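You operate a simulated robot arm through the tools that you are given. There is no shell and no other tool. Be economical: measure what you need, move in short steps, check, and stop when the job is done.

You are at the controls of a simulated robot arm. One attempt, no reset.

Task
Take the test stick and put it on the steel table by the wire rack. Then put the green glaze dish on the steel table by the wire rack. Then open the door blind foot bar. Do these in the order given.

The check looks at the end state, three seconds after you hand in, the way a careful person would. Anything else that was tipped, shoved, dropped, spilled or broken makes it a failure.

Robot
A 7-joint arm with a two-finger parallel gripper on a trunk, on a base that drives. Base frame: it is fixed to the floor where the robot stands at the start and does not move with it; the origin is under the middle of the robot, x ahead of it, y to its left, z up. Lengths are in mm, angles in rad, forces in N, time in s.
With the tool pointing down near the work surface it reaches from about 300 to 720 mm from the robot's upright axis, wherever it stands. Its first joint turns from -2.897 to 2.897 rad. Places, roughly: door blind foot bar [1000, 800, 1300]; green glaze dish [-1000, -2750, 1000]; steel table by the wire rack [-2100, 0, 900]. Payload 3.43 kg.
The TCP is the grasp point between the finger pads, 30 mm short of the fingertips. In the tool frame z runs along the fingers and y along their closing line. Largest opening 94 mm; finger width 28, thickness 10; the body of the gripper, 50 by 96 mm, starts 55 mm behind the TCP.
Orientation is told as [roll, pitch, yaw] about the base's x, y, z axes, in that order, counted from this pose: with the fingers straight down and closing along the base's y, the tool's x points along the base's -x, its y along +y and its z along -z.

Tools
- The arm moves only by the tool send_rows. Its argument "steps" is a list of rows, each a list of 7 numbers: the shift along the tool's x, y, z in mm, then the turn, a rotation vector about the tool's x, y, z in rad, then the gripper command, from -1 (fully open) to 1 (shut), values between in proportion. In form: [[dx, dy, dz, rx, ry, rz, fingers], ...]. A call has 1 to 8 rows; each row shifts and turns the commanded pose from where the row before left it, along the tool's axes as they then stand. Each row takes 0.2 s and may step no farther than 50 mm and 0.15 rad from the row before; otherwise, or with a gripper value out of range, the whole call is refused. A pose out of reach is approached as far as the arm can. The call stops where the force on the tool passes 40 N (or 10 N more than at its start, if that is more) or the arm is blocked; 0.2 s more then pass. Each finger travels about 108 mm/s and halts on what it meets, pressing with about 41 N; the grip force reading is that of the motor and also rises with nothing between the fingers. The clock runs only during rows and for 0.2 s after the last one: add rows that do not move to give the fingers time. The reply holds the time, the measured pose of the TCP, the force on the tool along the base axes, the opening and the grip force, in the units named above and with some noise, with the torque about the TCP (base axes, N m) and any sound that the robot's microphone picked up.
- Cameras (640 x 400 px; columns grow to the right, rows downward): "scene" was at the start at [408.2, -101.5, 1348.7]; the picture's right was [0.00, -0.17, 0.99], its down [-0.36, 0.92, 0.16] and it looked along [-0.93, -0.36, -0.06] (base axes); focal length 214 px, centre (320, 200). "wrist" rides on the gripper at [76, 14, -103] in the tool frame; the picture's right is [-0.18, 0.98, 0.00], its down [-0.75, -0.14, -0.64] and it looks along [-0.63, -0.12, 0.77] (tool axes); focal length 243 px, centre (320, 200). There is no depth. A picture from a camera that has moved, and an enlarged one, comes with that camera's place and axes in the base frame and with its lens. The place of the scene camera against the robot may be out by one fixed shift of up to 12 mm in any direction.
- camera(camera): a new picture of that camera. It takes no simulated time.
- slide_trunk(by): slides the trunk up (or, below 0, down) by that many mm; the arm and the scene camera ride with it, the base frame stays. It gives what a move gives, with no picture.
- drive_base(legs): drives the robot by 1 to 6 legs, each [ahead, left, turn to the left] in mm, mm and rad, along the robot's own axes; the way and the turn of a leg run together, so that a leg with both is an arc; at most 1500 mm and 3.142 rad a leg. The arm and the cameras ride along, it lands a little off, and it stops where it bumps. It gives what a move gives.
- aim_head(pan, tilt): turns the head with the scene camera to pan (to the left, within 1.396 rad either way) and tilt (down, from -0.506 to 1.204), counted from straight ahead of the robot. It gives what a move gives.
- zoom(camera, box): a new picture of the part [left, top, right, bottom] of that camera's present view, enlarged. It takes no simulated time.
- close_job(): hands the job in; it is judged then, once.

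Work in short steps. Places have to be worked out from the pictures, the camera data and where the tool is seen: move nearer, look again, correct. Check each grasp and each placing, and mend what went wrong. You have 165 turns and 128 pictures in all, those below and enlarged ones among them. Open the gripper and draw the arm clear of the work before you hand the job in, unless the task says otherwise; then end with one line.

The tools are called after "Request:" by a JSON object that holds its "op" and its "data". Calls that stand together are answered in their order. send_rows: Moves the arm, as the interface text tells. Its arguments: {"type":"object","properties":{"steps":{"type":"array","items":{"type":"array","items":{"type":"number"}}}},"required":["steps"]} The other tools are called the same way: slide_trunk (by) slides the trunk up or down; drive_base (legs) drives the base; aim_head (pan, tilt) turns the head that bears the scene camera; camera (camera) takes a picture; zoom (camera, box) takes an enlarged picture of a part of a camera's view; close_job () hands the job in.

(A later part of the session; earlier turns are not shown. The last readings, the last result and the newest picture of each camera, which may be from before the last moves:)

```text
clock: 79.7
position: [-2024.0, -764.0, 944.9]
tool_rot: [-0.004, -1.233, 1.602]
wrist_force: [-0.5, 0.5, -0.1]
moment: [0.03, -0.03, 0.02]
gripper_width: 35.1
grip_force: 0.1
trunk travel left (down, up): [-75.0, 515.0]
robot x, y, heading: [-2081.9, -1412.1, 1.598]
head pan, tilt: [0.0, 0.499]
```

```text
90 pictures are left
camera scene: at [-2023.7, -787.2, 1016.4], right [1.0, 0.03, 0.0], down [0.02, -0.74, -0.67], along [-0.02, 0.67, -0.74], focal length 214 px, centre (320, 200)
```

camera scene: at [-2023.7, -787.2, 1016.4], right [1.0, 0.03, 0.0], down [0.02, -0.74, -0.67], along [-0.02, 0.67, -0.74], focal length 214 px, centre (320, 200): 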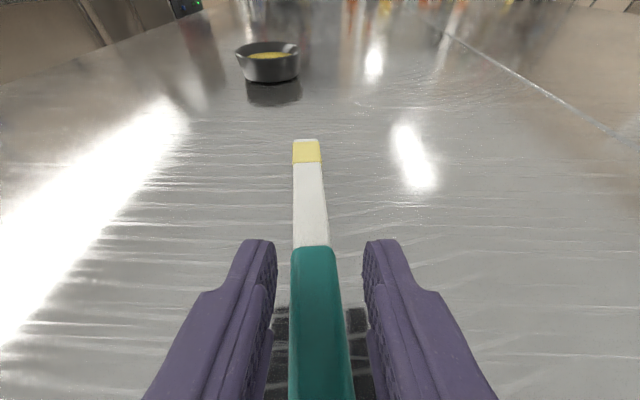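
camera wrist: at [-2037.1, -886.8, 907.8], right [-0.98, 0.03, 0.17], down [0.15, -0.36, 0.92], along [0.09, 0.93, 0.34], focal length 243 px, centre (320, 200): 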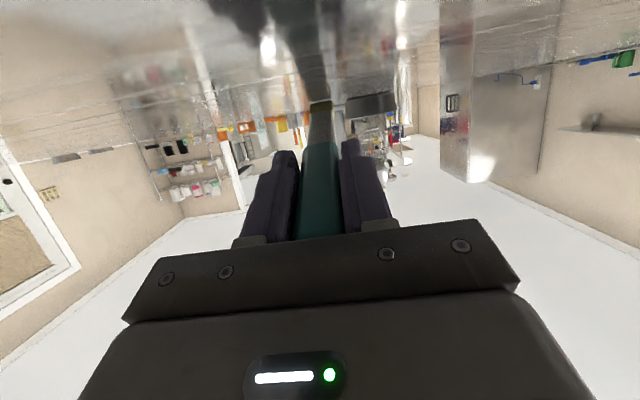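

The stick lies flat on the table. I'll open wider, lift clear and back off, then check it.

Request:
{"op": "send_rows", "data": {"steps": [[0, 0, 0, 0, 0, 0, -0.5], [0, 0, 0, 0, 0, 0, -1], [-9.4, 0, -3.3, 0, 0, 0, -1], [-28, 0, -10, 0, 0, 0, -1], [-38, 0, -13, 0, 0, 0, -1], [-38, 0, -13, 0, 0, 0, -1], [-38, 0, -13, 0, 0, 0, -1], [-38, 0, -13, 0, 0, 0, -1]]}}

Request:
{"op": "slide_trunk", "data": {"by": 350}}

Request:
{"op": "send_rows", "data": {"steps": [[0, 0, 0, 0, 0.14, 0, -1], [0, 0, 0, 0, 0.14, 0, -1], [0, 0, 0, 0, 0.14, 0, -1], [0, 0, 0, 0, 0.14, 0, -1], [0, 0, 0, 0, 0.14, 0, -1], [0, 0, 0, 0, 0.14, 0, -1], [0, 0, 0, 0, 0.14, 0, -1], [0, 0, 0, 0, 0.14, 0, -1]]}}

Request:
{"op": "send_rows", "data": {"steps": [[0, 0, 0, 0, 0.115, 0, -1], [50, 0, 0, 0, 0, 0, -1], [50, 0, 0, 0, 0, 0, -1], [50, 0, 0, 0, 0, 0, -1], [50, 0, 0, 0, 0, 0, -1]]}}

Request:
{"op": "aim_head", "data": {"pan": 0, "tilt": -0.2}}

Request:
{"op": "camera", "data": {"camera": "scene"}}

```text
clock: 81.5
position: [-2029.8, -764.3, 1144.5]
tool_rot: [-0.004, -1.235, 1.599]
wrist_force: [0.4, -0.3, 0.7]
moment: [-0.01, 0.01, 0.02]
gripper_width: 93.9
grip_force: 0.0
trunk travel left (down, up): [-75.0, 515.0]
robot x, y, heading: [-2081.4, -1415.8, 1.598]
head pan, tilt: [0.0, 0.499]
```

```text
clock: 85.0
position: [-2030.3, -762.9, 1494.8]
tool_rot: [-0.004, -1.234, 1.602]
wrist_force: [0.0, -0.4, 0.3]
moment: [-0.05, 0.01, 0.02]
gripper_width: 93.9
grip_force: 0.0
trunk travel left (down, up): [-425.0, 165.0]
robot x, y, heading: [-2085.7, -1413.7, 1.601]
head pan, tilt: [0.0, 0.499]
```

```text
clock: 86.8
position: [-2016.1, -754.6, 1492.1]
tool_rot: [-0.044, -0.275, 1.549]
wrist_force: [-0.2, -0.8, -0.4]
moment: [-0.02, 0.01, 0.0]
gripper_width: 94.0
grip_force: 0.1
out of reach, approached as far as the arm can: row 2, 3
trunk travel left (down, up): [-425.0, 165.0]
robot x, y, heading: [-2082.7, -1413.7, 1.597]
head pan, tilt: [0.0, 0.499]
```

```text
clock: 88.0
position: [-2021.6, -955.6, 1461.2]
tool_rot: [-0.045, -0.166, 1.543]
wrist_force: [-0.8, -0.7, -1.0]
moment: [0.02, -0.01, 0.01]
gripper_width: 93.8
grip_force: 0.0
trunk travel left (down, up): [-425.0, 165.0]
robot x, y, heading: [-2086.9, -1418.5, 1.594]
head pan, tilt: [0.0, 0.499]
```

```text
clock: 89.0
position: [-2022.1, -953.8, 1460.6]
tool_rot: [-0.041, -0.165, 1.543]
wrist_force: [-0.7, 0.1, 0.7]
moment: [0.01, 0.03, -0.02]
gripper_width: 93.9
grip_force: 0.0
trunk travel left (down, up): [-425.0, 165.0]
robot x, y, heading: [-2081.6, -1415.0, 1.604]
head pan, tilt: [0.0, -0.201]
```

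```text
89 pictures are left
camera scene: at [-2019.9, -841.8, 1525.1], right [1.0, -0.03, 0.04], down [-0.02, -0.93, -0.36], along [0.05, 0.35, -0.93], focal length 214 px, centre (320, 200)
```

scene: 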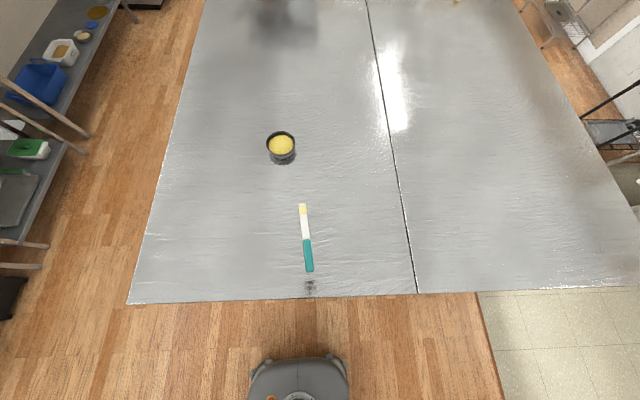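

The stick lies well on the table. Next I'll straighten the tool, drive toward x≈-1000 and turn to face the green dish.

Request:
{"op": "send_rows", "data": {"steps": [[0, 0, 0, 0, 0.12, 0, -1], [0, 0, 0, -0.041, 0.045, -0.055, -1], [0, 0, 0, 0, 0, 0, -1]]}}

Request:
{"op": "drive_base", "data": {"legs": [[0, -1080, 0], [-300, 0, 0], [0, 0, -3.14]]}}

Request:
{"op": "aim_head", "data": {"pan": 0, "tilt": -0.5}}

Request:
{"op": "camera", "data": {"camera": "scene"}}

```text
clock: 89.8
position: [-2021.5, -953.8, 1459.8]
tool_rot: [-0.002, 0.002, 1.593]
wrist_force: [0.2, -0.5, -0.3]
moment: [0.0, 0.01, -0.02]
gripper_width: 94.0
grip_force: 0.0
trunk travel left (down, up): [-425.0, 165.0]
robot x, y, heading: [-2083.4, -1412.3, 1.596]
head pan, tilt: [0.0, -0.201]
```

```text
clock: 104.3
position: [-1053.8, -2144.8, 1459.6]
tool_rot: [-0.002, 0.004, -1.527]
wrist_force: [-0.3, 0.1, -0.1]
moment: [0.0, -0.02, 0.0]
gripper_width: 94.1
grip_force: 0.0
trunk travel left (down, up): [-425.0, 165.0]
robot x, y, heading: [-995.5, -1684.2, -1.523]
head pan, tilt: [0.0, -0.201]
```

```text
clock: 105.1
position: [-1053.2, -2145.4, 1460.6]
tool_rot: [-0.001, 0.001, -1.527]
wrist_force: [-0.3, -0.3, 0.3]
moment: [-0.03, 0.03, -0.01]
gripper_width: 93.7
grip_force: 0.1
trunk travel left (down, up): [-425.0, 165.0]
robot x, y, heading: [-996.5, -1682.1, -1.523]
head pan, tilt: [0.0, -0.499]
```

```text
88 pictures are left
camera scene: at [-1045.5, -2302.0, 1520.7], right [-1.0, -0.04, 0.0], down [-0.04, 0.88, -0.48], along [0.02, -0.48, -0.88], focal length 214 px, centre (320, 200)
```

scene: 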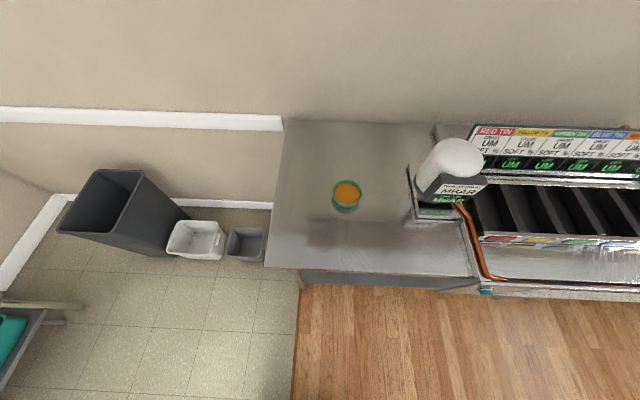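

The green dish with orange contents is on the counter. I'll zoom and take the wrist view for triangulation.

Request:
{"op": "zoom", "data": {"camera": "scene", "box": [267, 140, 427, 240]}}

Request:
{"op": "camera", "data": {"camera": "wrist"}}

```text
4.00 times, centred on (347, 190) of scene
camera zoom: at [-1045.5, -2302.0, 1520.7], right [-1.0, -0.04, 0.0], down [-0.04, 0.88, -0.48], along [0.02, -0.48, -0.88], focal length 858 px, centre (212, 240)
```

zoom: 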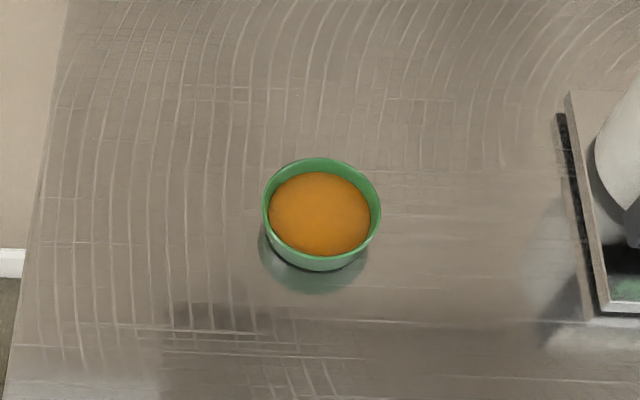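

```text
86 pictures are left
camera wrist: at [-1042.7, -2068.0, 1562.7], right [0.99, -0.14, 0.0], down [-0.11, -0.76, 0.64], along [-0.09, -0.63, -0.77], focal length 243 px, centre (320, 200)
```

wrist: 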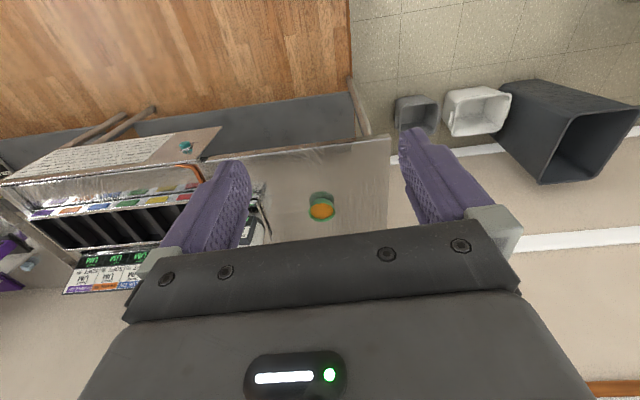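

Triangulation puts the rim near (-1130,-2710, ~840) but with weak depth. I'll lower the trunk for a better baseline.

Request:
{"op": "slide_trunk", "data": {"by": -300}}

Request:
{"op": "zoom", "data": {"camera": "scene", "box": [240, 50, 480, 200]}}

Request:
{"op": "camera", "data": {"camera": "wrist"}}

```text
clock: 108.1
position: [-1052.7, -2144.7, 1161.0]
tool_rot: [-0.001, 0.003, -1.527]
wrist_force: [-0.6, 0.2, -0.1]
moment: [0.02, -0.01, 0.02]
gripper_width: 94.2
grip_force: 0.1
trunk travel left (down, up): [-125.0, 465.0]
robot x, y, heading: [-999.1, -1684.2, -1.527]
head pan, tilt: [0.0, -0.499]
```

```text
2.67 times, centred on (360, 125) of scene
camera zoom: at [-1045.4, -2302.0, 1220.8], right [-1.0, -0.04, 0.0], down [-0.04, 0.88, -0.48], along [0.02, -0.48, -0.88], focal length 572 px, centre (213, 400)
```

zoom: 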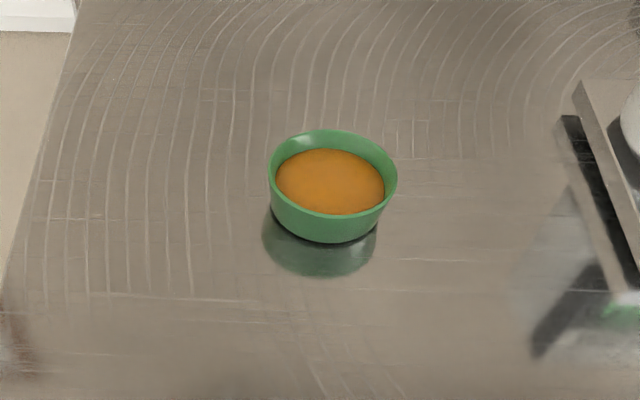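

```text
84 pictures are left
camera wrist: at [-1042.6, -2067.9, 1262.8], right [0.99, -0.14, 0.0], down [-0.11, -0.76, 0.64], along [-0.09, -0.63, -0.77], focal length 243 px, centre (320, 200)
```

wrist: 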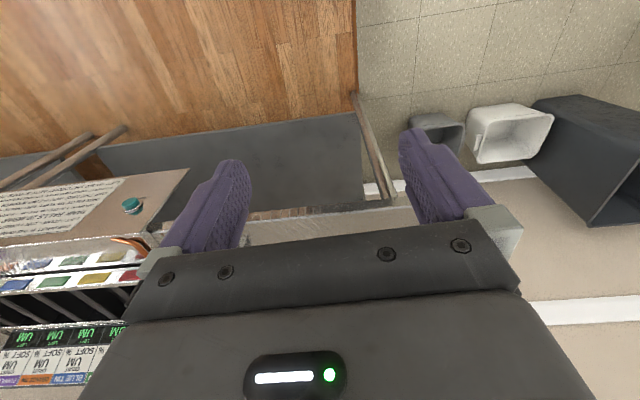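

Better fix: rim at (-1118,-2651,935), counter ≈900, rim diameter ≈92 mm — close to the gripper's 94. I'll come nearer and look from above to measure it against the fingers.

Request:
{"op": "drive_base", "data": {"legs": [[320, -65, -0.04]]}}

Request:
{"op": "camera", "data": {"camera": "scene"}}

Request:
{"op": "camera", "data": {"camera": "wrist"}}

```text
clock: 110.3
position: [-1127.3, -2466.1, 1159.7]
tool_rot: [-0.002, 0.002, -1.566]
wrist_force: [0.6, -0.2, -0.4]
moment: [0.02, 0.0, 0.01]
gripper_width: 93.8
grip_force: 0.0
trunk travel left (down, up): [-125.0, 465.0]
robot x, y, heading: [-1056.9, -2006.9, -1.559]
head pan, tilt: [0.0, -0.499]
```

```text
83 pictures are left
camera scene: at [-1124.5, -2624.0, 1220.6], right [-1.0, -0.01, 0.0], down [-0.01, 0.88, -0.48], along [0.0, -0.48, -0.88], focal length 214 px, centre (320, 200)
```

scene: 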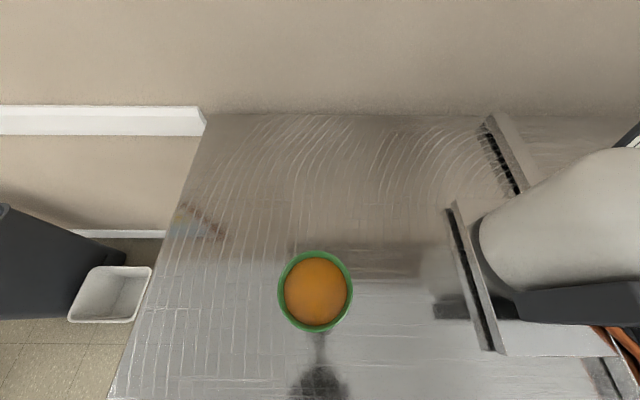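

```text
82 pictures are left
camera wrist: at [-1113.2, -2390.2, 1262.6], right [0.98, -0.18, 0.0], down [-0.14, -0.76, 0.64], along [-0.12, -0.63, -0.77], focal length 243 px, centre (320, 200)
```

wrist: 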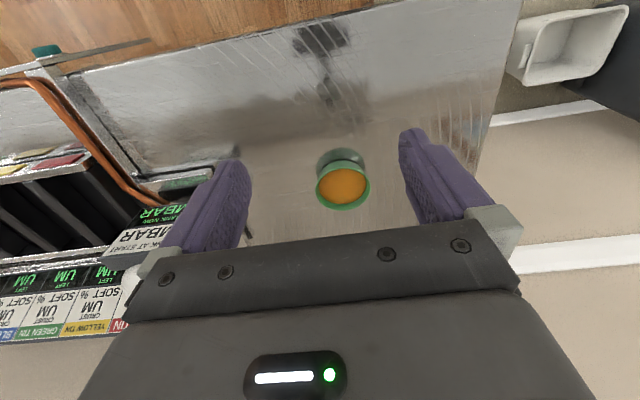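

The rim (≈92 mm) is too tight for a span grasp, so I'll pinch the near-side wall. The tool has to turn 90° about its axis and lean ~15° to match the wall; I'm doing that here at safe height.

Request:
{"op": "send_rows", "data": {"steps": [[0, 0, 0, 0, 0, -0.1425, -1], [0, 0, 0, 0, 0, -0.1425, -1], [0, 0, 0, 0, 0, -0.1425, -1], [0, 0, 0, 0, 0, -0.1425, -1], [0, 0, 0, 0, 0, -0.1425, -1], [0, 0, 0, 0, 0, -0.1425, -1], [0, 0, 0, 0, 0, -0.1425, -1], [0, 0, 0, 0, 0, -0.1425, -1]]}}

Request:
{"op": "send_rows", "data": {"steps": [[0, 0, 0, 0, 0, -0.1425, 0.15], [0, 0, 0, 0, 0, -0.1425, 0.15], [0, 0, 0, 0, 0, -0.1425, 0.15], [0, 0, 0, 0.13, 0, 0, 0.15], [0, 0, 0, 0.13, 0, 0, 0.15], [0, 0, 0, 0, 0, 0, 0.15]]}}

Request:
{"op": "camera", "data": {"camera": "scene"}}

Request:
{"op": "camera", "data": {"camera": "wrist"}}

```text
clock: 112.1
position: [-1045.0, -2399.3, 1137.4]
tool_rot: [0.0, 0.003, -0.427]
wrist_force: [0.1, -0.2, -0.8]
moment: [0.0, -0.04, 0.02]
gripper_width: 93.9
grip_force: 0.1
out of reach, approached as far as the arm can: row 6, 7, 8
trunk travel left (down, up): [-125.0, 465.0]
robot x, y, heading: [-1056.0, -2003.9, -1.562]
head pan, tilt: [0.0, -0.499]
```

```text
clock: 113.5
position: [-971.6, -2318.7, 1134.0]
tool_rot: [-0.259, 0.001, 0.001]
wrist_force: [0.6, -0.4, -0.2]
moment: [0.0, 0.03, 0.0]
gripper_width: 40.1
grip_force: 0.1
out of reach, approached as far as the arm can: row 1, 2, 3
trunk travel left (down, up): [-125.0, 465.0]
robot x, y, heading: [-1052.3, -2007.8, -1.56]
head pan, tilt: [0.0, -0.499]
```

```text
81 pictures are left
camera scene: at [-820.9, -2310.1, 1192.5], right [0.0, -0.97, 0.26], down [-0.88, -0.12, -0.46], along [0.48, -0.22, -0.85], focal length 214 px, centre (320, 200)
```

scene: 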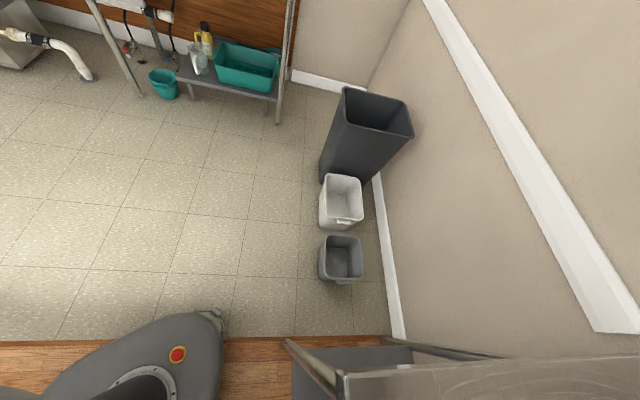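

```text
80 pictures are left
camera wrist: at [-1049.0, -2278.8, 1229.5], right [0.18, 0.95, -0.25], down [0.76, 0.03, 0.65], along [0.63, -0.31, -0.71], focal length 243 px, centre (320, 200)
```

wrist: 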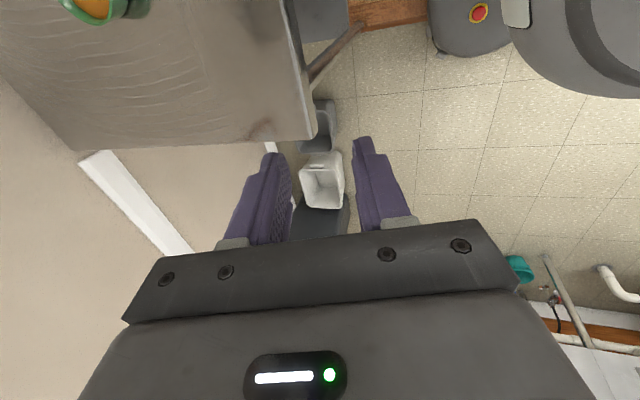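

This turn direction runs into a joint limit, so the TCP drifted. I'll undo the lean, rotate the other way round instead, and lean again.

Request:
{"op": "send_rows", "data": {"steps": [[0, 0, -20, -0.13, 0, 0, 0.15], [0, 0, -20, -0.13, 0, 0, 0.15], [0, 0, 0, 0, 0, 0.1425, 0.15], [0, 0, 0, 0, 0, 0.1425, 0.15], [0, 0, 0, 0, 0, 0.1425, 0.15], [0, 0, 0, 0, 0, 0.1425, 0.15], [0, 0, 0, 0, 0, 0.1425, 0.15], [0, 0, 0, 0, 0, 0.1425, 0.15]]}}

Request:
{"op": "send_rows", "data": {"steps": [[0, 0, 0, 0, 0, 0.1425, 0.15], [0, 0, 0, 0, 0, 0.1425, 0.15], [0, 0, 0, 0, 0, 0.1425, 0.15], [0, 0, 0, 0, 0, 0.1425, 0.15], [0, 0, 0, 0, 0, 0.1425, 0.15], [0, 0, 0, 0, 0, 0.1425, 0.15], [0, 0, 0, 0, 0, 0.1425, 0.15], [0, 0, 0, 0, 0, 0.1425, 0.15]]}}

Request:
{"op": "send_rows", "data": {"steps": [[0, 0, 0, 0, 0, 0.1425, 0.15], [0, 0, 0, 0, 0, 0.1425, 0.15], [0, 0, 0, 0, 0, 0.1425, 0.15], [0, 0, 0, 0, 0, 0.1425, 0.15], [0, 0, 0, 0, 0, 0.1425, 0.15], [0, 0, 0, 0, 0, 0.1425, 0.15], [0, 0, 0, 0, 0, 0.1425, 0.15], [0, 0, 0, 0, 0, 0.1425, 0.15]]}}

```text
clock: 115.3
position: [-971.4, -2310.0, 1170.5]
tool_rot: [0.0, 0.003, -0.855]
wrist_force: [-0.6, -0.5, -0.2]
moment: [0.03, -0.02, 0.03]
gripper_width: 39.7
grip_force: 0.1
out of reach, approached as far as the arm can: row 2
trunk travel left (down, up): [-125.0, 465.0]
robot x, y, heading: [-1053.6, -2004.1, -1.565]
head pan, tilt: [0.0, -0.499]
```

```text
clock: 117.1
position: [-971.5, -2308.7, 1172.2]
tool_rot: [-0.002, 0.001, -1.996]
wrist_force: [0.7, 0.2, -0.4]
moment: [0.01, 0.0, 0.01]
gripper_width: 39.9
grip_force: 0.0
trunk travel left (down, up): [-125.0, 465.0]
robot x, y, heading: [-1056.0, -2006.3, -1.562]
head pan, tilt: [0.0, -0.499]
```

```text
clock: 118.9
position: [-970.5, -2310.0, 1169.6]
tool_rot: [-0.001, -0.002, -3.134]
wrist_force: [-0.2, -0.7, 0.5]
moment: [-0.04, 0.01, 0.0]
gripper_width: 39.8
grip_force: 0.1
trunk travel left (down, up): [-125.0, 465.0]
robot x, y, heading: [-1057.0, -2009.4, -1.559]
head pan, tilt: [0.0, -0.499]
```

Now the orientation is reached cleanly: tool x = +x, tool y = -y. I'll move above the near rim, lean, and look.

Request:
{"op": "send_rows", "data": {"steps": [[-50, 0, 0, 0, 0, 0, 0.15], [-50, 0, 0, 0, 0, 0, 0.15], [-47, 0, 0, 0, 0, 0, 0.15], [0, 50, 0, 0, 0, 0, 0.15], [0, 50, 0, 0, 0, 0, 0.15], [0, 50, 0, 0, 0, 0, 0.15], [0, 50, 0, -0.13, 0, 0, 0.15], [0, 50, 0, -0.13, 0, 0, 0.15]]}}

Request:
{"op": "camera", "data": {"camera": "scene"}}

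Request:
{"op": "camera", "data": {"camera": "wrist"}}

```text
clock: 120.7
position: [-1115.2, -2564.5, 1180.2]
tool_rot: [0.257, -0.003, -3.132]
wrist_force: [0.2, 0.1, -0.2]
moment: [0.04, 0.02, -0.01]
gripper_width: 40.0
grip_force: 0.0
trunk travel left (down, up): [-125.0, 465.0]
robot x, y, heading: [-1055.8, -2010.7, -1.562]
head pan, tilt: [0.0, -0.499]
```

```text
79 pictures are left
camera scene: at [-1264.2, -2556.4, 1238.2], right [-0.01, 0.97, -0.26], down [0.88, -0.12, -0.47], along [-0.48, -0.23, -0.85], focal length 214 px, centre (320, 200)
```

scene: 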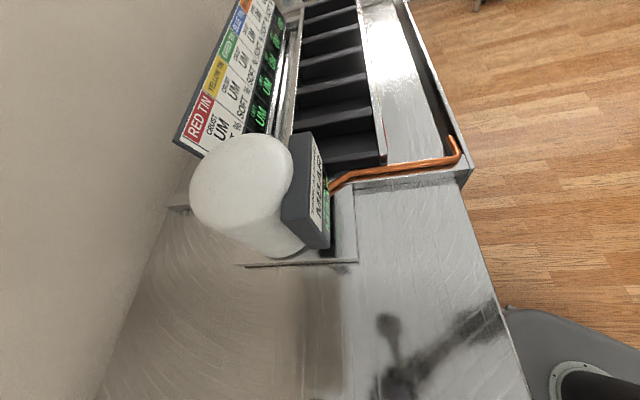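

```text
78 pictures are left
camera wrist: at [-1039.8, -2550.6, 1281.4], right [-0.18, -0.95, 0.25], down [-0.75, 0.29, 0.59], along [-0.63, -0.09, -0.77], focal length 243 px, centre (320, 200)
```

wrist: 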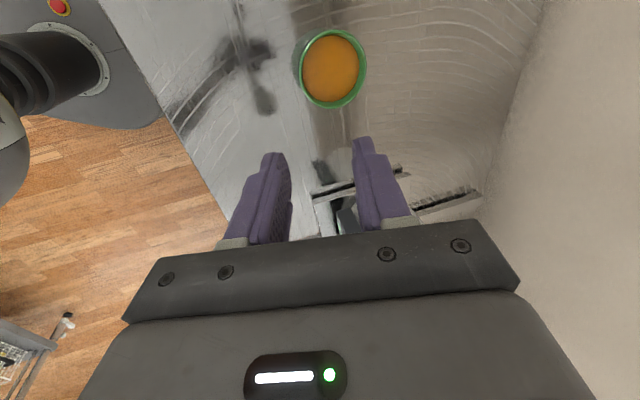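

I'll zoom in the wrist view to measure the dish more precisely.

Request:
{"op": "zoom", "data": {"camera": "wrist", "box": [270, 10, 400, 130]}}

```text
3.33 times, centred on (335, 70) of wrist
camera zoom: at [-1039.8, -2550.6, 1281.4], right [-0.18, -0.95, 0.25], down [-0.75, 0.29, 0.59], along [-0.63, -0.09, -0.77], focal length 809 px, centre (270, 633)
```

zoom: 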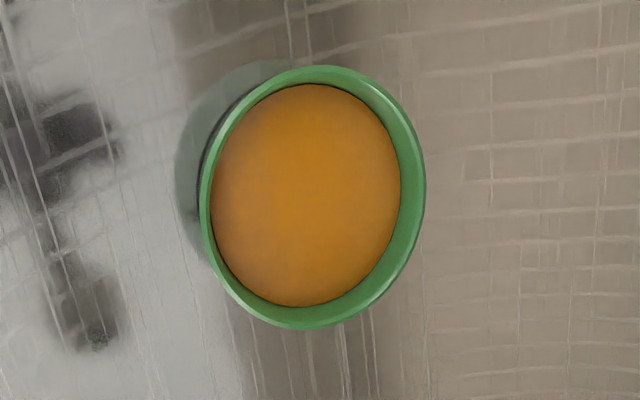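

The dish centre is (-1117,-2647), rim ≈935, diameter ≈93: wall pinch confirmed. I'll descend to about 20 mm above the near rim.

Request:
{"op": "send_rows", "data": {"steps": [[-0.4, -3.6, 39, 0, 0, 0, 0.15], [-0.4, -3.6, 39, 0, 0, 0, 0.15], [-0.4, -3.6, 39, 0, 0, 0, 0.15], [-0.4, -3.6, 39, 0, 0, 0, 0.15], [-0.2, -3.6, 39, 0, 0, 0, 0.15]]}}

Request:
{"op": "aim_head", "data": {"pan": 0, "tilt": 0.7}}

Request:
{"op": "camera", "data": {"camera": "scene"}}

Request:
{"op": "camera", "data": {"camera": "wrist"}}

```text
clock: 121.9
position: [-1117.5, -2594.8, 984.7]
tool_rot: [0.257, -0.001, -3.133]
wrist_force: [0.3, -0.7, 0.6]
moment: [0.02, 0.0, 0.02]
gripper_width: 39.9
grip_force: 0.0
trunk travel left (down, up): [-125.0, 465.0]
robot x, y, heading: [-1057.1, -2006.5, -1.559]
head pan, tilt: [0.0, -0.499]
```

```text
clock: 123.3
position: [-1117.1, -2594.3, 986.3]
tool_rot: [0.258, -0.002, -3.134]
wrist_force: [-0.3, 0.3, 0.1]
moment: [-0.02, 0.03, 0.0]
gripper_width: 40.0
grip_force: 0.0
trunk travel left (down, up): [-125.0, 465.0]
robot x, y, heading: [-1055.1, -2006.3, -1.559]
head pan, tilt: [0.0, 0.7]
```

```text
76 pictures are left
camera scene: at [-1162.9, -2590.7, 1028.3], right [-0.01, 0.97, -0.26], down [0.77, 0.17, 0.62], along [0.64, -0.19, -0.74], focal length 214 px, centre (320, 200)
```

scene: 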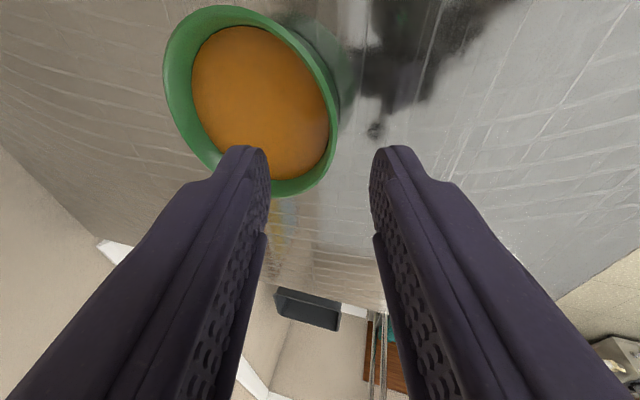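

```text
75 pictures are left
camera wrist: at [-1042.3, -2581.1, 1089.2], right [-0.17, -0.95, 0.25], down [-0.76, 0.29, 0.59], along [-0.63, -0.09, -0.77], focal length 243 px, centre (320, 200)
```

wrist: 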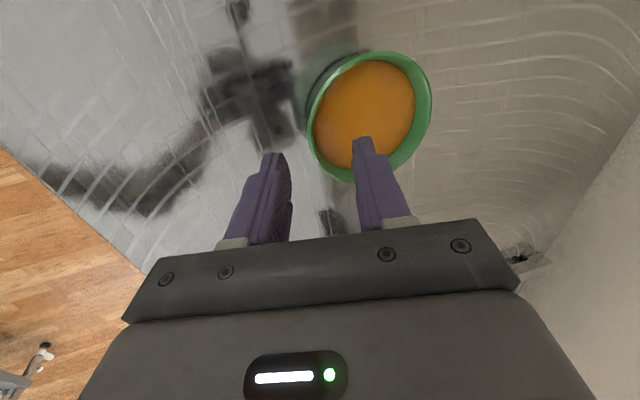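

Fingers straddle the near wall. I'll shift slightly and lower ~28 mm in small steps, watching force.

Request:
{"op": "send_rows", "data": {"steps": [[3, -6, 0, 0, 0, 0, 0.15], [0, 0, 10, 0, 0, 0, 0.15], [0, 0, 8, 0, 0, 0, 0.15], [0, 0, 5, 0, 0, 0, 0.15], [0, 0, 4, 0, 0, 0, 0.15]]}}

Request:
{"op": "camera", "data": {"camera": "scene"}}

Request:
{"op": "camera", "data": {"camera": "wrist"}}

```text
clock: 124.5
position: [-1114.4, -2593.0, 956.3]
tool_rot: [0.26, 0.0, -3.131]
wrist_force: [-0.7, -0.1, 0.6]
moment: [-0.02, 0.0, 0.01]
gripper_width: 40.2
grip_force: 0.1
trunk travel left (down, up): [-125.0, 465.0]
robot x, y, heading: [-1056.1, -2003.7, -1.555]
head pan, tilt: [0.0, 0.7]
```

```text
74 pictures are left
camera scene: at [-1159.2, -2589.9, 998.5], right [-0.01, 0.97, -0.26], down [0.76, 0.17, 0.62], along [0.64, -0.19, -0.74], focal length 214 px, centre (320, 200)
```

scene: 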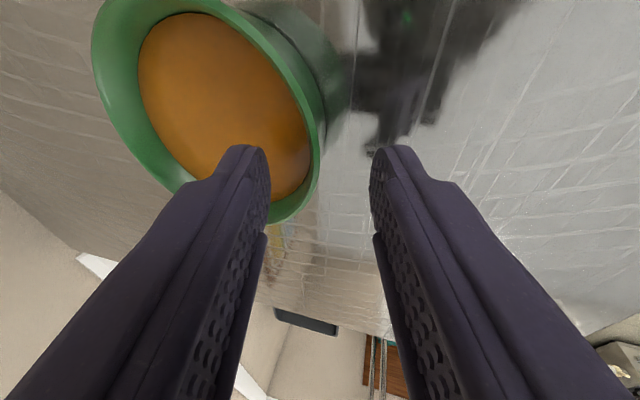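

```text
73 pictures are left
camera wrist: at [-1038.6, -2580.3, 1059.3], right [-0.17, -0.95, 0.25], down [-0.76, 0.29, 0.59], along [-0.63, -0.09, -0.77], focal length 243 px, centre (320, 200)
```

wrist: 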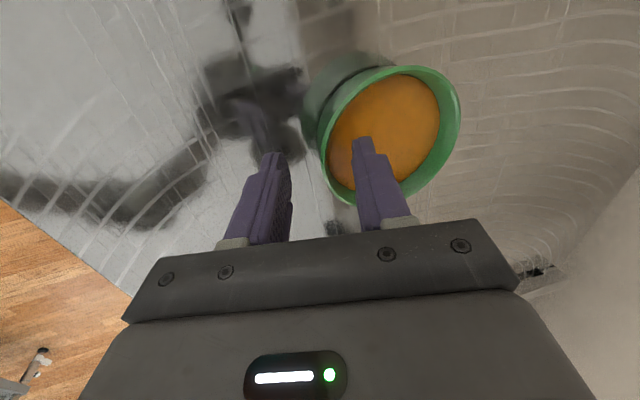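

Both fingers straddle the wall with tips ~8 mm below the rim. I'll go a few mm deeper to see whether the glaze resists.

Request:
{"op": "send_rows", "data": {"steps": [[0, 0, 3, 0, 0, 0, 0.15], [0, 0, 3, 0, 0, 0, 0.15], [0, 0, 0, 0, 0, 0, 0.15]]}}

Request:
{"op": "camera", "data": {"camera": "scene"}}

```text
clock: 125.3
position: [-1113.1, -2595.0, 949.3]
tool_rot: [0.258, -0.003, -3.134]
wrist_force: [-0.5, -0.3, -0.4]
moment: [0.01, -0.02, -0.01]
gripper_width: 40.0
grip_force: 0.1
trunk travel left (down, up): [-125.0, 465.0]
robot x, y, heading: [-1054.7, -2005.4, -1.565]
head pan, tilt: [0.0, 0.7]
```

```text
72 pictures are left
camera scene: at [-1159.9, -2591.5, 991.9], right [-0.01, 0.97, -0.26], down [0.76, 0.17, 0.62], along [0.64, -0.19, -0.74], focal length 214 px, centre (320, 200)
```

scene: 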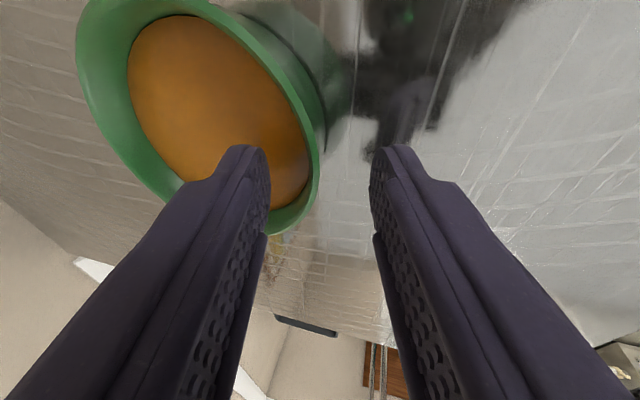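

No resistance. 5 mm deeper, then close gently.

Request:
{"op": "send_rows", "data": {"steps": [[0, 0, 3, 0, 0, 0, 0.15], [0, 0, 2, 0, 0, 0, 0.15], [0, 0, 0, 0, 0, 0, 0.4], [0, 0, 0, 0, 0, 0, 0.6], [0, 0, 0, 0, 0, 0, 0.75], [0, 0, 0, 0, 0, 0, 0.85], [0, 0, 0, 0, 0, 0, 1], [0, 0, 0, 0, 0, 0, 1]]}}

Request:
{"op": "camera", "data": {"camera": "scene"}}

Request:
{"op": "camera", "data": {"camera": "wrist"}}

```text
clock: 127.1
position: [-1113.7, -2595.8, 948.1]
tool_rot: [0.263, -0.001, -3.131]
wrist_force: [1.3, 2.3, 33.0]
moment: [-0.2, -0.02, -0.1]
gripper_width: 10.8
grip_force: 41.3
trunk travel left (down, up): [-125.0, 465.0]
robot x, y, heading: [-1053.4, -2009.1, -1.56]
head pan, tilt: [0.0, 0.7]
```

```text
71 pictures are left
camera scene: at [-1159.6, -2590.6, 989.8], right [-0.01, 0.97, -0.26], down [0.76, 0.17, 0.62], along [0.64, -0.19, -0.74], focal length 214 px, centre (320, 200)
```

scene: 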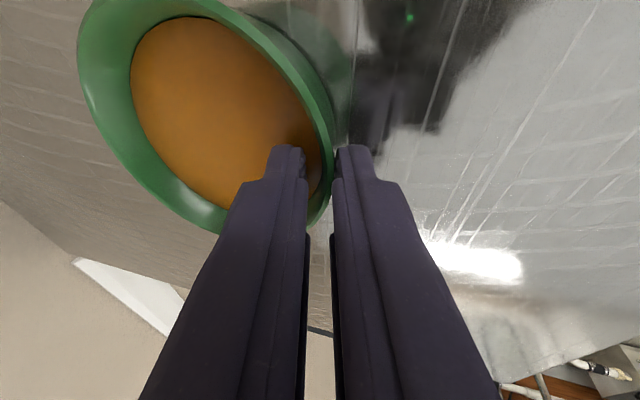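

```text
70 pictures are left
camera wrist: at [-1039.1, -2580.7, 1050.6], right [-0.17, -0.95, 0.25], down [-0.76, 0.29, 0.59], along [-0.63, -0.09, -0.77], focal length 243 px, centre (320, 200)
```

wrist: 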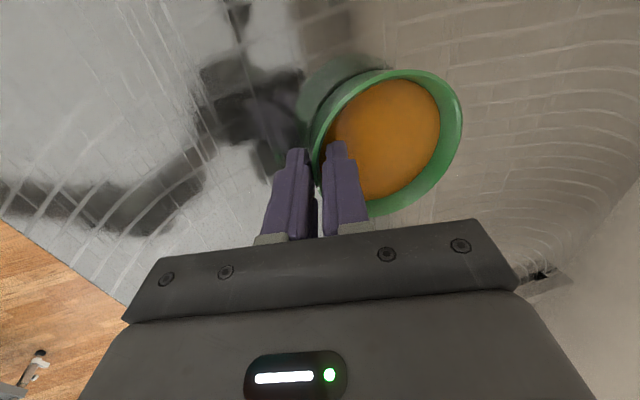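

Gripped on the wall (10.8 mm); the finger is bearing down a bit. I'll lift ~15 mm and check for tilt.

Request:
{"op": "send_rows", "data": {"steps": [[0, 1, -4, 0, 0, 0, 1], [0, 1.3, -5, 0, 0, 0, 1], [0, 1.3, -5, 0, 0, 0, 1], [0, 1.3, -5, 0, 0, 0, 1], [0, 0, 0, 0, 0, 0, 1]]}}

Request:
{"op": "camera", "data": {"camera": "wrist"}}

Request:
{"op": "aim_head", "data": {"pan": 0, "tilt": 0.2}}

Request:
{"op": "camera", "data": {"camera": "scene"}}

```text
clock: 128.3
position: [-1113.8, -2596.0, 965.9]
tool_rot: [0.256, -0.002, -3.135]
wrist_force: [0.8, -0.2, -2.2]
moment: [0.1, 0.0, 0.01]
gripper_width: 7.6
grip_force: 40.8
trunk travel left (down, up): [-125.0, 465.0]
robot x, y, heading: [-1056.5, -2010.7, -1.561]
head pan, tilt: [0.0, 0.7]
```

```text
69 pictures are left
camera wrist: at [-1038.6, -2583.2, 1068.2], right [-0.17, -0.95, 0.25], down [-0.76, 0.29, 0.59], along [-0.63, -0.09, -0.77], focal length 243 px, centre (320, 200)
```

wrist: 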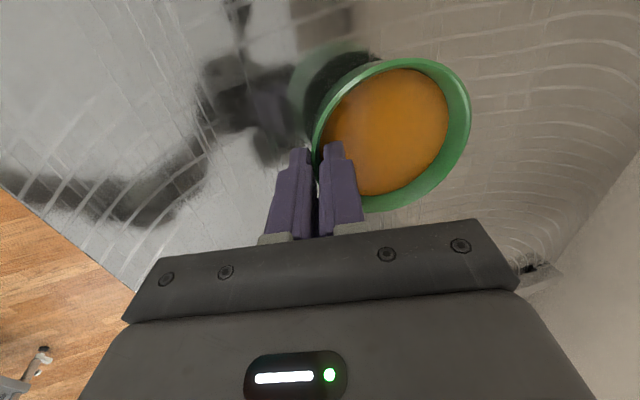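

```text
clock: 129.2
position: [-1115.1, -2596.9, 964.8]
tool_rot: [0.26, -0.001, -3.133]
wrist_force: [0.3, 0.6, -2.0]
moment: [0.08, -0.01, 0.03]
gripper_width: 7.8
grip_force: 41.0
trunk travel left (down, up): [-125.0, 465.0]
robot x, y, heading: [-1055.5, -2006.1, -1.565]
head pan, tilt: [0.0, 0.201]
```

```text
68 pictures are left
camera scene: at [-1204.4, -2595.4, 999.5], right [-0.01, 0.97, -0.25], down [0.98, 0.06, 0.19], along [0.2, -0.25, -0.95], focal length 214 px, centre (320, 200)
```

scene: 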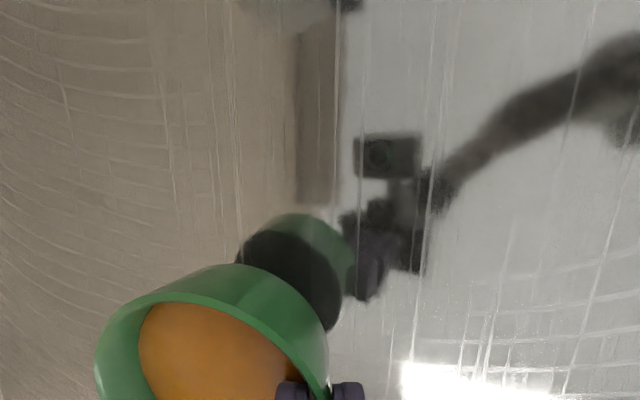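

The dish is off the counter (≈2.1 N carried). I'll raise the trunk and verify it holds level.

Request:
{"op": "slide_trunk", "data": {"by": 60}}

Request:
{"op": "aim_head", "data": {"pan": -1.0, "tilt": 1.1}}

Request:
{"op": "camera", "data": {"camera": "scene"}}

Request:
{"op": "camera", "data": {"camera": "wrist"}}

```text
clock: 130.2
position: [-1114.4, -2597.5, 1025.3]
tool_rot: [0.257, -0.002, -3.132]
wrist_force: [0.1, 0.3, -2.3]
moment: [0.12, -0.02, 0.01]
gripper_width: 7.6
grip_force: 40.6
trunk travel left (down, up): [-185.0, 405.0]
robot x, y, heading: [-1054.5, -2008.6, -1.559]
head pan, tilt: [0.0, 0.201]
```

```text
clock: 131.5
position: [-1113.4, -2597.2, 1026.1]
tool_rot: [0.258, -0.002, -3.132]
wrist_force: [0.1, 0.0, -2.6]
moment: [0.08, 0.02, 0.0]
gripper_width: 7.6
grip_force: 40.7
trunk travel left (down, up): [-185.0, 405.0]
robot x, y, heading: [-1056.9, -2007.5, -1.561]
head pan, tilt: [-1.0, 1.1]
```

```text
67 pictures are left
camera scene: at [-1129.7, -2528.3, 1102.9], right [-0.01, 0.74, 0.68], down [0.46, -0.6, 0.66], along [0.89, 0.32, -0.34], focal length 214 px, centre (320, 200)
```

scene: 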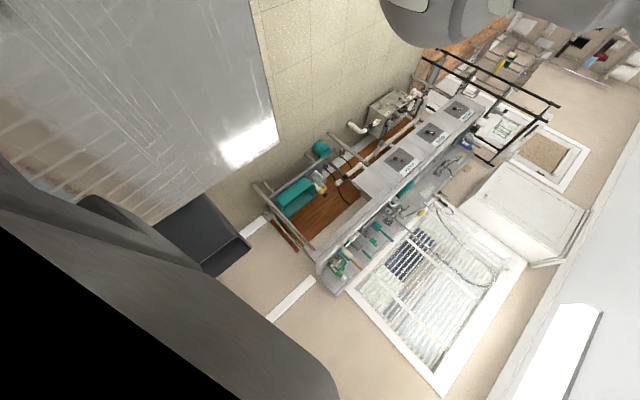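

```text
66 pictures are left
camera wrist: at [-1038.5, -2583.3, 1128.2], right [-0.17, -0.95, 0.25], down [-0.76, 0.29, 0.59], along [-0.63, -0.09, -0.77], focal length 243 px, centre (320, 200)
```

wrist: 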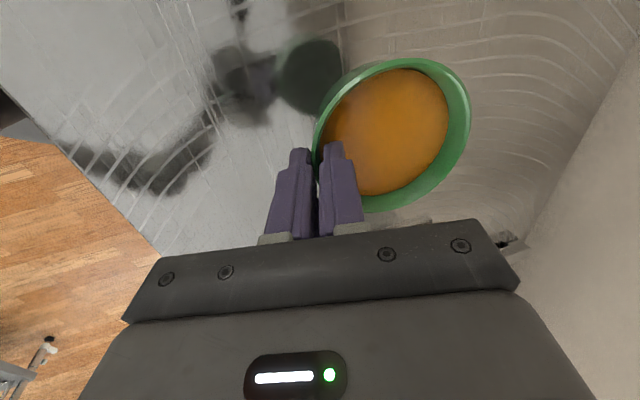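

The dish is held steadily. Raise a bit more, back away from the counter, and turn toward the table in stages.

Request:
{"op": "slide_trunk", "data": {"by": 120}}

Request:
{"op": "drive_base", "data": {"legs": [[-500, 0, 0]]}}

Request:
{"op": "camera", "data": {"camera": "wrist"}}

```text
clock: 133.0
position: [-1113.5, -2596.4, 1145.2]
tool_rot: [0.256, -0.002, -3.132]
wrist_force: [-0.3, 0.7, -2.6]
moment: [0.11, 0.02, -0.02]
gripper_width: 7.6
grip_force: 40.9
trunk travel left (down, up): [-305.0, 285.0]
robot x, y, heading: [-1056.9, -2006.5, -1.559]
head pan, tilt: [-1.0, 1.1]
```

```text
clock: 135.9
position: [-1116.5, -2091.9, 1145.4]
tool_rot: [0.26, -0.002, -3.125]
wrist_force: [0.2, 0.5, -2.0]
moment: [0.1, -0.01, -0.01]
gripper_width: 7.6
grip_force: 41.1
trunk travel left (down, up): [-305.0, 285.0]
robot x, y, heading: [-1063.7, -1499.1, -1.558]
head pan, tilt: [-1.0, 1.1]
```

```text
65 pictures are left
camera wrist: at [-1041.7, -2077.8, 1248.5], right [-0.17, -0.95, 0.25], down [-0.76, 0.29, 0.59], along [-0.63, -0.09, -0.77], focal length 243 px, centre (320, 200)
```

wrist: 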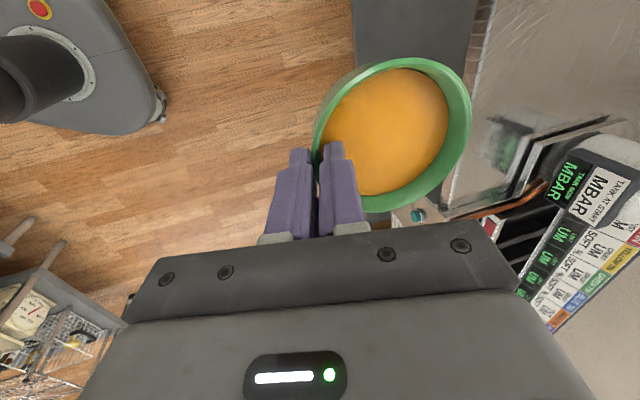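

Dish unchanged. Turn to face the table, then traverse to x≈-2290.

Request:
{"op": "drive_base", "data": {"legs": [[0, 0, 1.565], [0, 0, 1.565]]}}

Request:
{"op": "drive_base", "data": {"legs": [[0, 1220, 0]]}}

Request:
{"op": "aim_head", "data": {"pan": 0, "tilt": -0.4}}

Request:
{"op": "camera", "data": {"camera": "scene"}}

Request:
{"op": "camera", "data": {"camera": "wrist"}}

```text
clock: 144.0
position: [-1009.7, -912.8, 1146.0]
tool_rot: [0.257, -0.002, 0.019]
wrist_force: [-0.8, -0.2, -2.6]
moment: [-0.13, 0.01, 0.01]
gripper_width: 7.7
grip_force: 41.4
trunk travel left (down, up): [-305.0, 285.0]
robot x, y, heading: [-1065.3, -1501.5, 1.59]
head pan, tilt: [-1.0, 1.1]
```

```text
clock: 150.2
position: [-2266.5, -957.9, 1145.4]
tool_rot: [0.256, -0.003, 0.057]
wrist_force: [-0.9, -0.2, -2.1]
moment: [-0.14, 0.01, 0.0]
gripper_width: 7.4
grip_force: 40.8
trunk travel left (down, up): [-305.0, 285.0]
robot x, y, heading: [-2297.5, -1552.3, 1.627]
head pan, tilt: [-1.0, 1.1]
```

```text
clock: 151.8
position: [-2266.1, -957.1, 1145.3]
tool_rot: [0.255, -0.002, 0.056]
wrist_force: [0.6, -0.4, -3.1]
moment: [-0.14, 0.0, -0.02]
gripper_width: 7.5
grip_force: 40.3
trunk travel left (down, up): [-305.0, 285.0]
robot x, y, heading: [-2296.6, -1547.8, 1.628]
head pan, tilt: [0.0, -0.4]
```

```text
64 pictures are left
camera scene: at [-2121.5, -971.3, 1198.9], right [0.06, -0.97, -0.25], down [-0.92, 0.05, -0.38], along [0.38, 0.26, -0.89], focal length 214 px, centre (320, 200)
```

scene: 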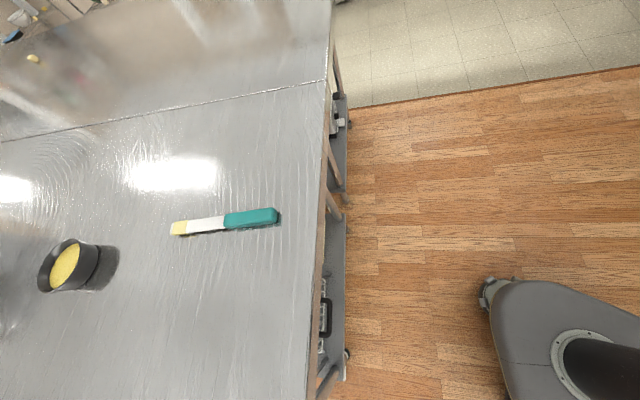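

```text
63 pictures are left
camera wrist: at [-2342.5, -973.9, 1248.2], right [0.13, 0.96, 0.25], down [0.77, -0.26, 0.59], along [0.63, 0.12, -0.77], focal length 243 px, centre (320, 200)
```

wrist: 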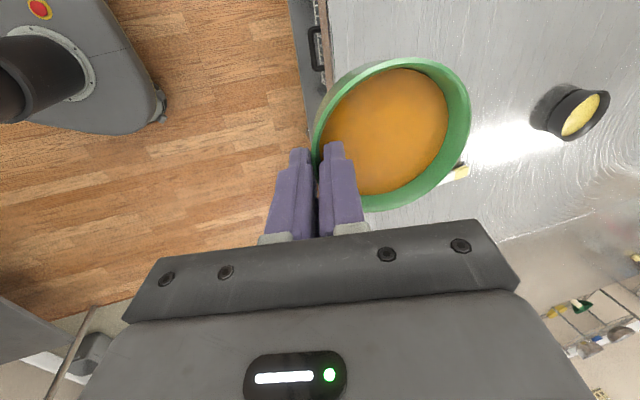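

The table is clear around (-2270,-740). I'll drive ahead 165 mm and lower.

Request:
{"op": "drive_base", "data": {"legs": [[165, 0, 0]]}}

Request:
{"op": "slide_trunk", "data": {"by": -150}}

Request:
{"op": "aim_head", "data": {"pan": 0, "tilt": 0.4}}

Request:
{"op": "camera", "data": {"camera": "scene"}}

Request:
{"op": "camera", "data": {"camera": "wrist"}}

```text
clock: 153.3
position: [-2271.4, -796.3, 1145.6]
tool_rot: [0.257, 0.0, 0.05]
wrist_force: [-0.4, 0.8, -1.1]
moment: [-0.14, 0.04, 0.0]
gripper_width: 7.9
grip_force: 40.8
trunk travel left (down, up): [-305.0, 285.0]
robot x, y, heading: [-2303.9, -1390.8, 1.619]
head pan, tilt: [0.0, -0.4]
```

```text
clock: 155.0
position: [-2271.6, -797.6, 995.2]
tool_rot: [0.256, -0.001, 0.052]
wrist_force: [0.3, 0.5, -2.4]
moment: [-0.12, -0.04, -0.05]
gripper_width: 7.5
grip_force: 41.4
trunk travel left (down, up): [-155.0, 435.0]
robot x, y, heading: [-2305.6, -1391.5, 1.623]
head pan, tilt: [0.0, -0.4]
```

```text
clock: 156.1
position: [-2272.1, -798.9, 994.9]
tool_rot: [0.257, -0.002, 0.05]
wrist_force: [0.7, -0.2, -2.2]
moment: [-0.11, 0.02, 0.0]
gripper_width: 7.8
grip_force: 41.0
trunk travel left (down, up): [-155.0, 435.0]
robot x, y, heading: [-2309.0, -1387.0, 1.626]
head pan, tilt: [0.0, 0.4]
```

```text
62 pictures are left
camera scene: at [-2197.1, -811.2, 1029.9], right [0.05, -0.97, -0.25], down [-0.92, -0.15, 0.37], along [-0.4, 0.21, -0.89], focal length 214 px, centre (320, 200)
```

scene: 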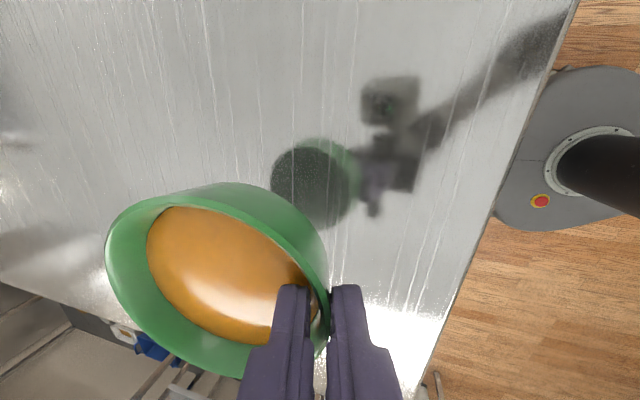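

```text
61 pictures are left
camera wrist: at [-2348.1, -814.0, 1098.1], right [0.13, 0.96, 0.25], down [0.77, -0.26, 0.59], along [0.63, 0.11, -0.77], focal length 243 px, centre (320, 200)
```

wrist: 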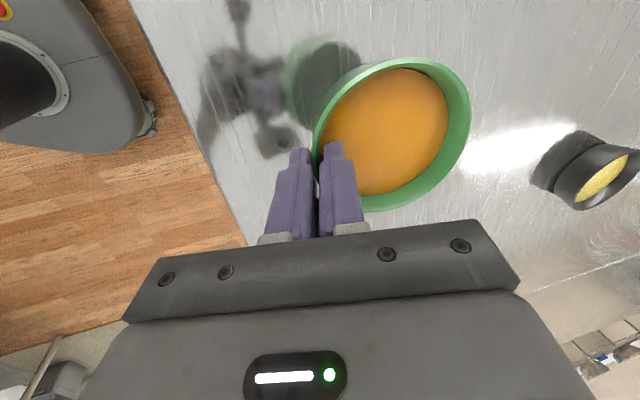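

Over a clear spot. I'll lower vertically ~36 mm, then in 2–3 mm steps until contact.

Request:
{"op": "send_rows", "data": {"steps": [[0, -4.6, 17.4, 0, 0, 0, 1], [0, -3.8, 14.5, 0, 0, 0, 1], [0, -1.3, 4.8, 0, 0, 0, 1], [0, 0, 0, 0, 0, 0, 1]]}}

Request:
{"op": "camera", "data": {"camera": "scene"}}

```text
clock: 157.1
position: [-2271.8, -798.2, 958.0]
tool_rot: [0.256, -0.003, 0.051]
wrist_force: [-0.2, -0.3, -3.0]
moment: [-0.15, 0.0, 0.03]
gripper_width: 7.6
grip_force: 41.0
trunk travel left (down, up): [-155.0, 435.0]
robot x, y, heading: [-2307.3, -1390.8, 1.624]
head pan, tilt: [0.0, 0.4]
```

```text
60 pictures are left
camera scene: at [-2196.9, -811.4, 992.9], right [0.05, -0.97, -0.25], down [-0.92, -0.15, 0.37], along [-0.4, 0.21, -0.89], focal length 214 px, centre (320, 200)
```

scene: 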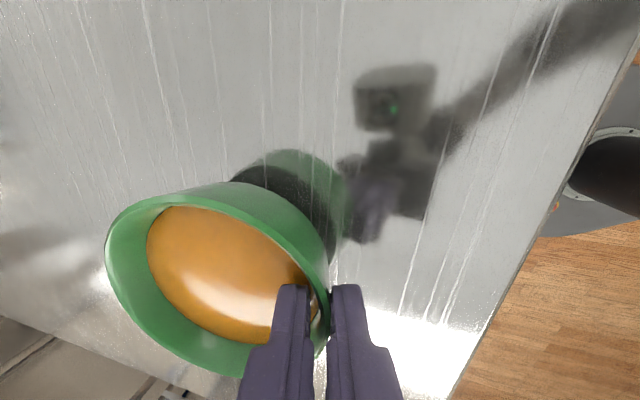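

Still a few mm above; stepping down 2.5 mm at a time.

Request:
{"op": "send_rows", "data": {"steps": [[0, -0.6, 2.4, 0, 0, 0, 1], [0, -0.6, 2.4, 0, 0, 0, 1], [0, 0, 0, 0, 0, 0, 1]]}}

Request:
{"op": "send_rows", "data": {"steps": [[0, -0.6, 2.4, 0, 0, 0, 1], [0, 0, 0, 0, 0, 0, 1]]}}

```text
clock: 157.9
position: [-2270.8, -798.7, 954.0]
tool_rot: [0.257, -0.002, 0.051]
wrist_force: [0.1, -0.4, -1.8]
moment: [-0.11, -0.02, 0.0]
gripper_width: 7.7
grip_force: 41.1
trunk travel left (down, up): [-155.0, 435.0]
robot x, y, heading: [-2307.3, -1391.7, 1.619]
head pan, tilt: [0.0, 0.4]
```

```text
clock: 158.5
position: [-2270.8, -798.6, 951.4]
tool_rot: [0.256, -0.002, 0.051]
wrist_force: [0.8, -0.6, -2.3]
moment: [-0.11, 0.0, -0.02]
gripper_width: 8.0
grip_force: 41.0
trunk travel left (down, up): [-155.0, 435.0]
robot x, y, heading: [-2304.9, -1394.7, 1.626]
head pan, tilt: [0.0, 0.4]
```

Request:
{"op": "send_rows", "data": {"steps": [[0, -0.6, 2.4, 0, 0, 0, 1], [0, 0, 0, 0, 0, 0, 1]]}}

Request:
{"op": "send_rows", "data": {"steps": [[0, -0.6, 2.4, 0, 0, 0, 1], [0, 0, 0, 0, 0, 0, 1]]}}

Request:
{"op": "camera", "data": {"camera": "scene"}}

```text
clock: 159.1
position: [-2271.2, -797.7, 948.6]
tool_rot: [0.258, -0.003, 0.05]
wrist_force: [0.6, -0.2, 2.6]
moment: [-0.04, -0.03, -0.02]
gripper_width: 7.6
grip_force: 40.9
trunk travel left (down, up): [-155.0, 435.0]
robot x, y, heading: [-2303.3, -1392.9, 1.623]
head pan, tilt: [0.0, 0.4]
```

```text
clock: 159.7
position: [-2270.9, -799.0, 948.7]
tool_rot: [0.265, -0.001, 0.05]
wrist_force: [2.7, 8.7, 31.7]
moment: [0.81, -0.05, 0.0]
gripper_width: 7.6
grip_force: 41.1
trunk travel left (down, up): [-155.0, 435.0]
robot x, y, heading: [-2304.7, -1389.0, 1.622]
head pan, tilt: [0.0, 0.4]
```

```text
59 pictures are left
camera scene: at [-2196.7, -811.9, 983.3], right [0.05, -0.96, -0.26], down [-0.92, -0.15, 0.37], along [-0.4, 0.22, -0.89], focal length 214 px, centre (320, 200)
```

scene: 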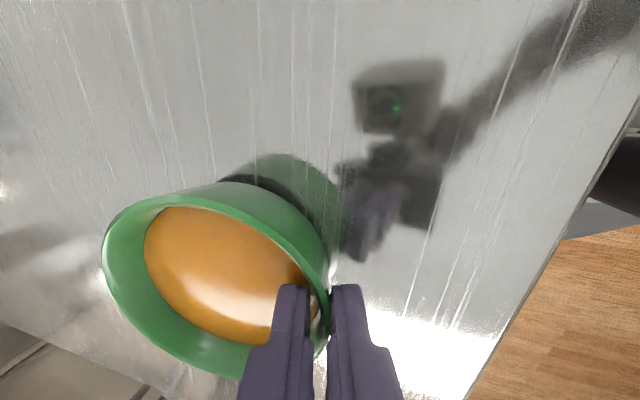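

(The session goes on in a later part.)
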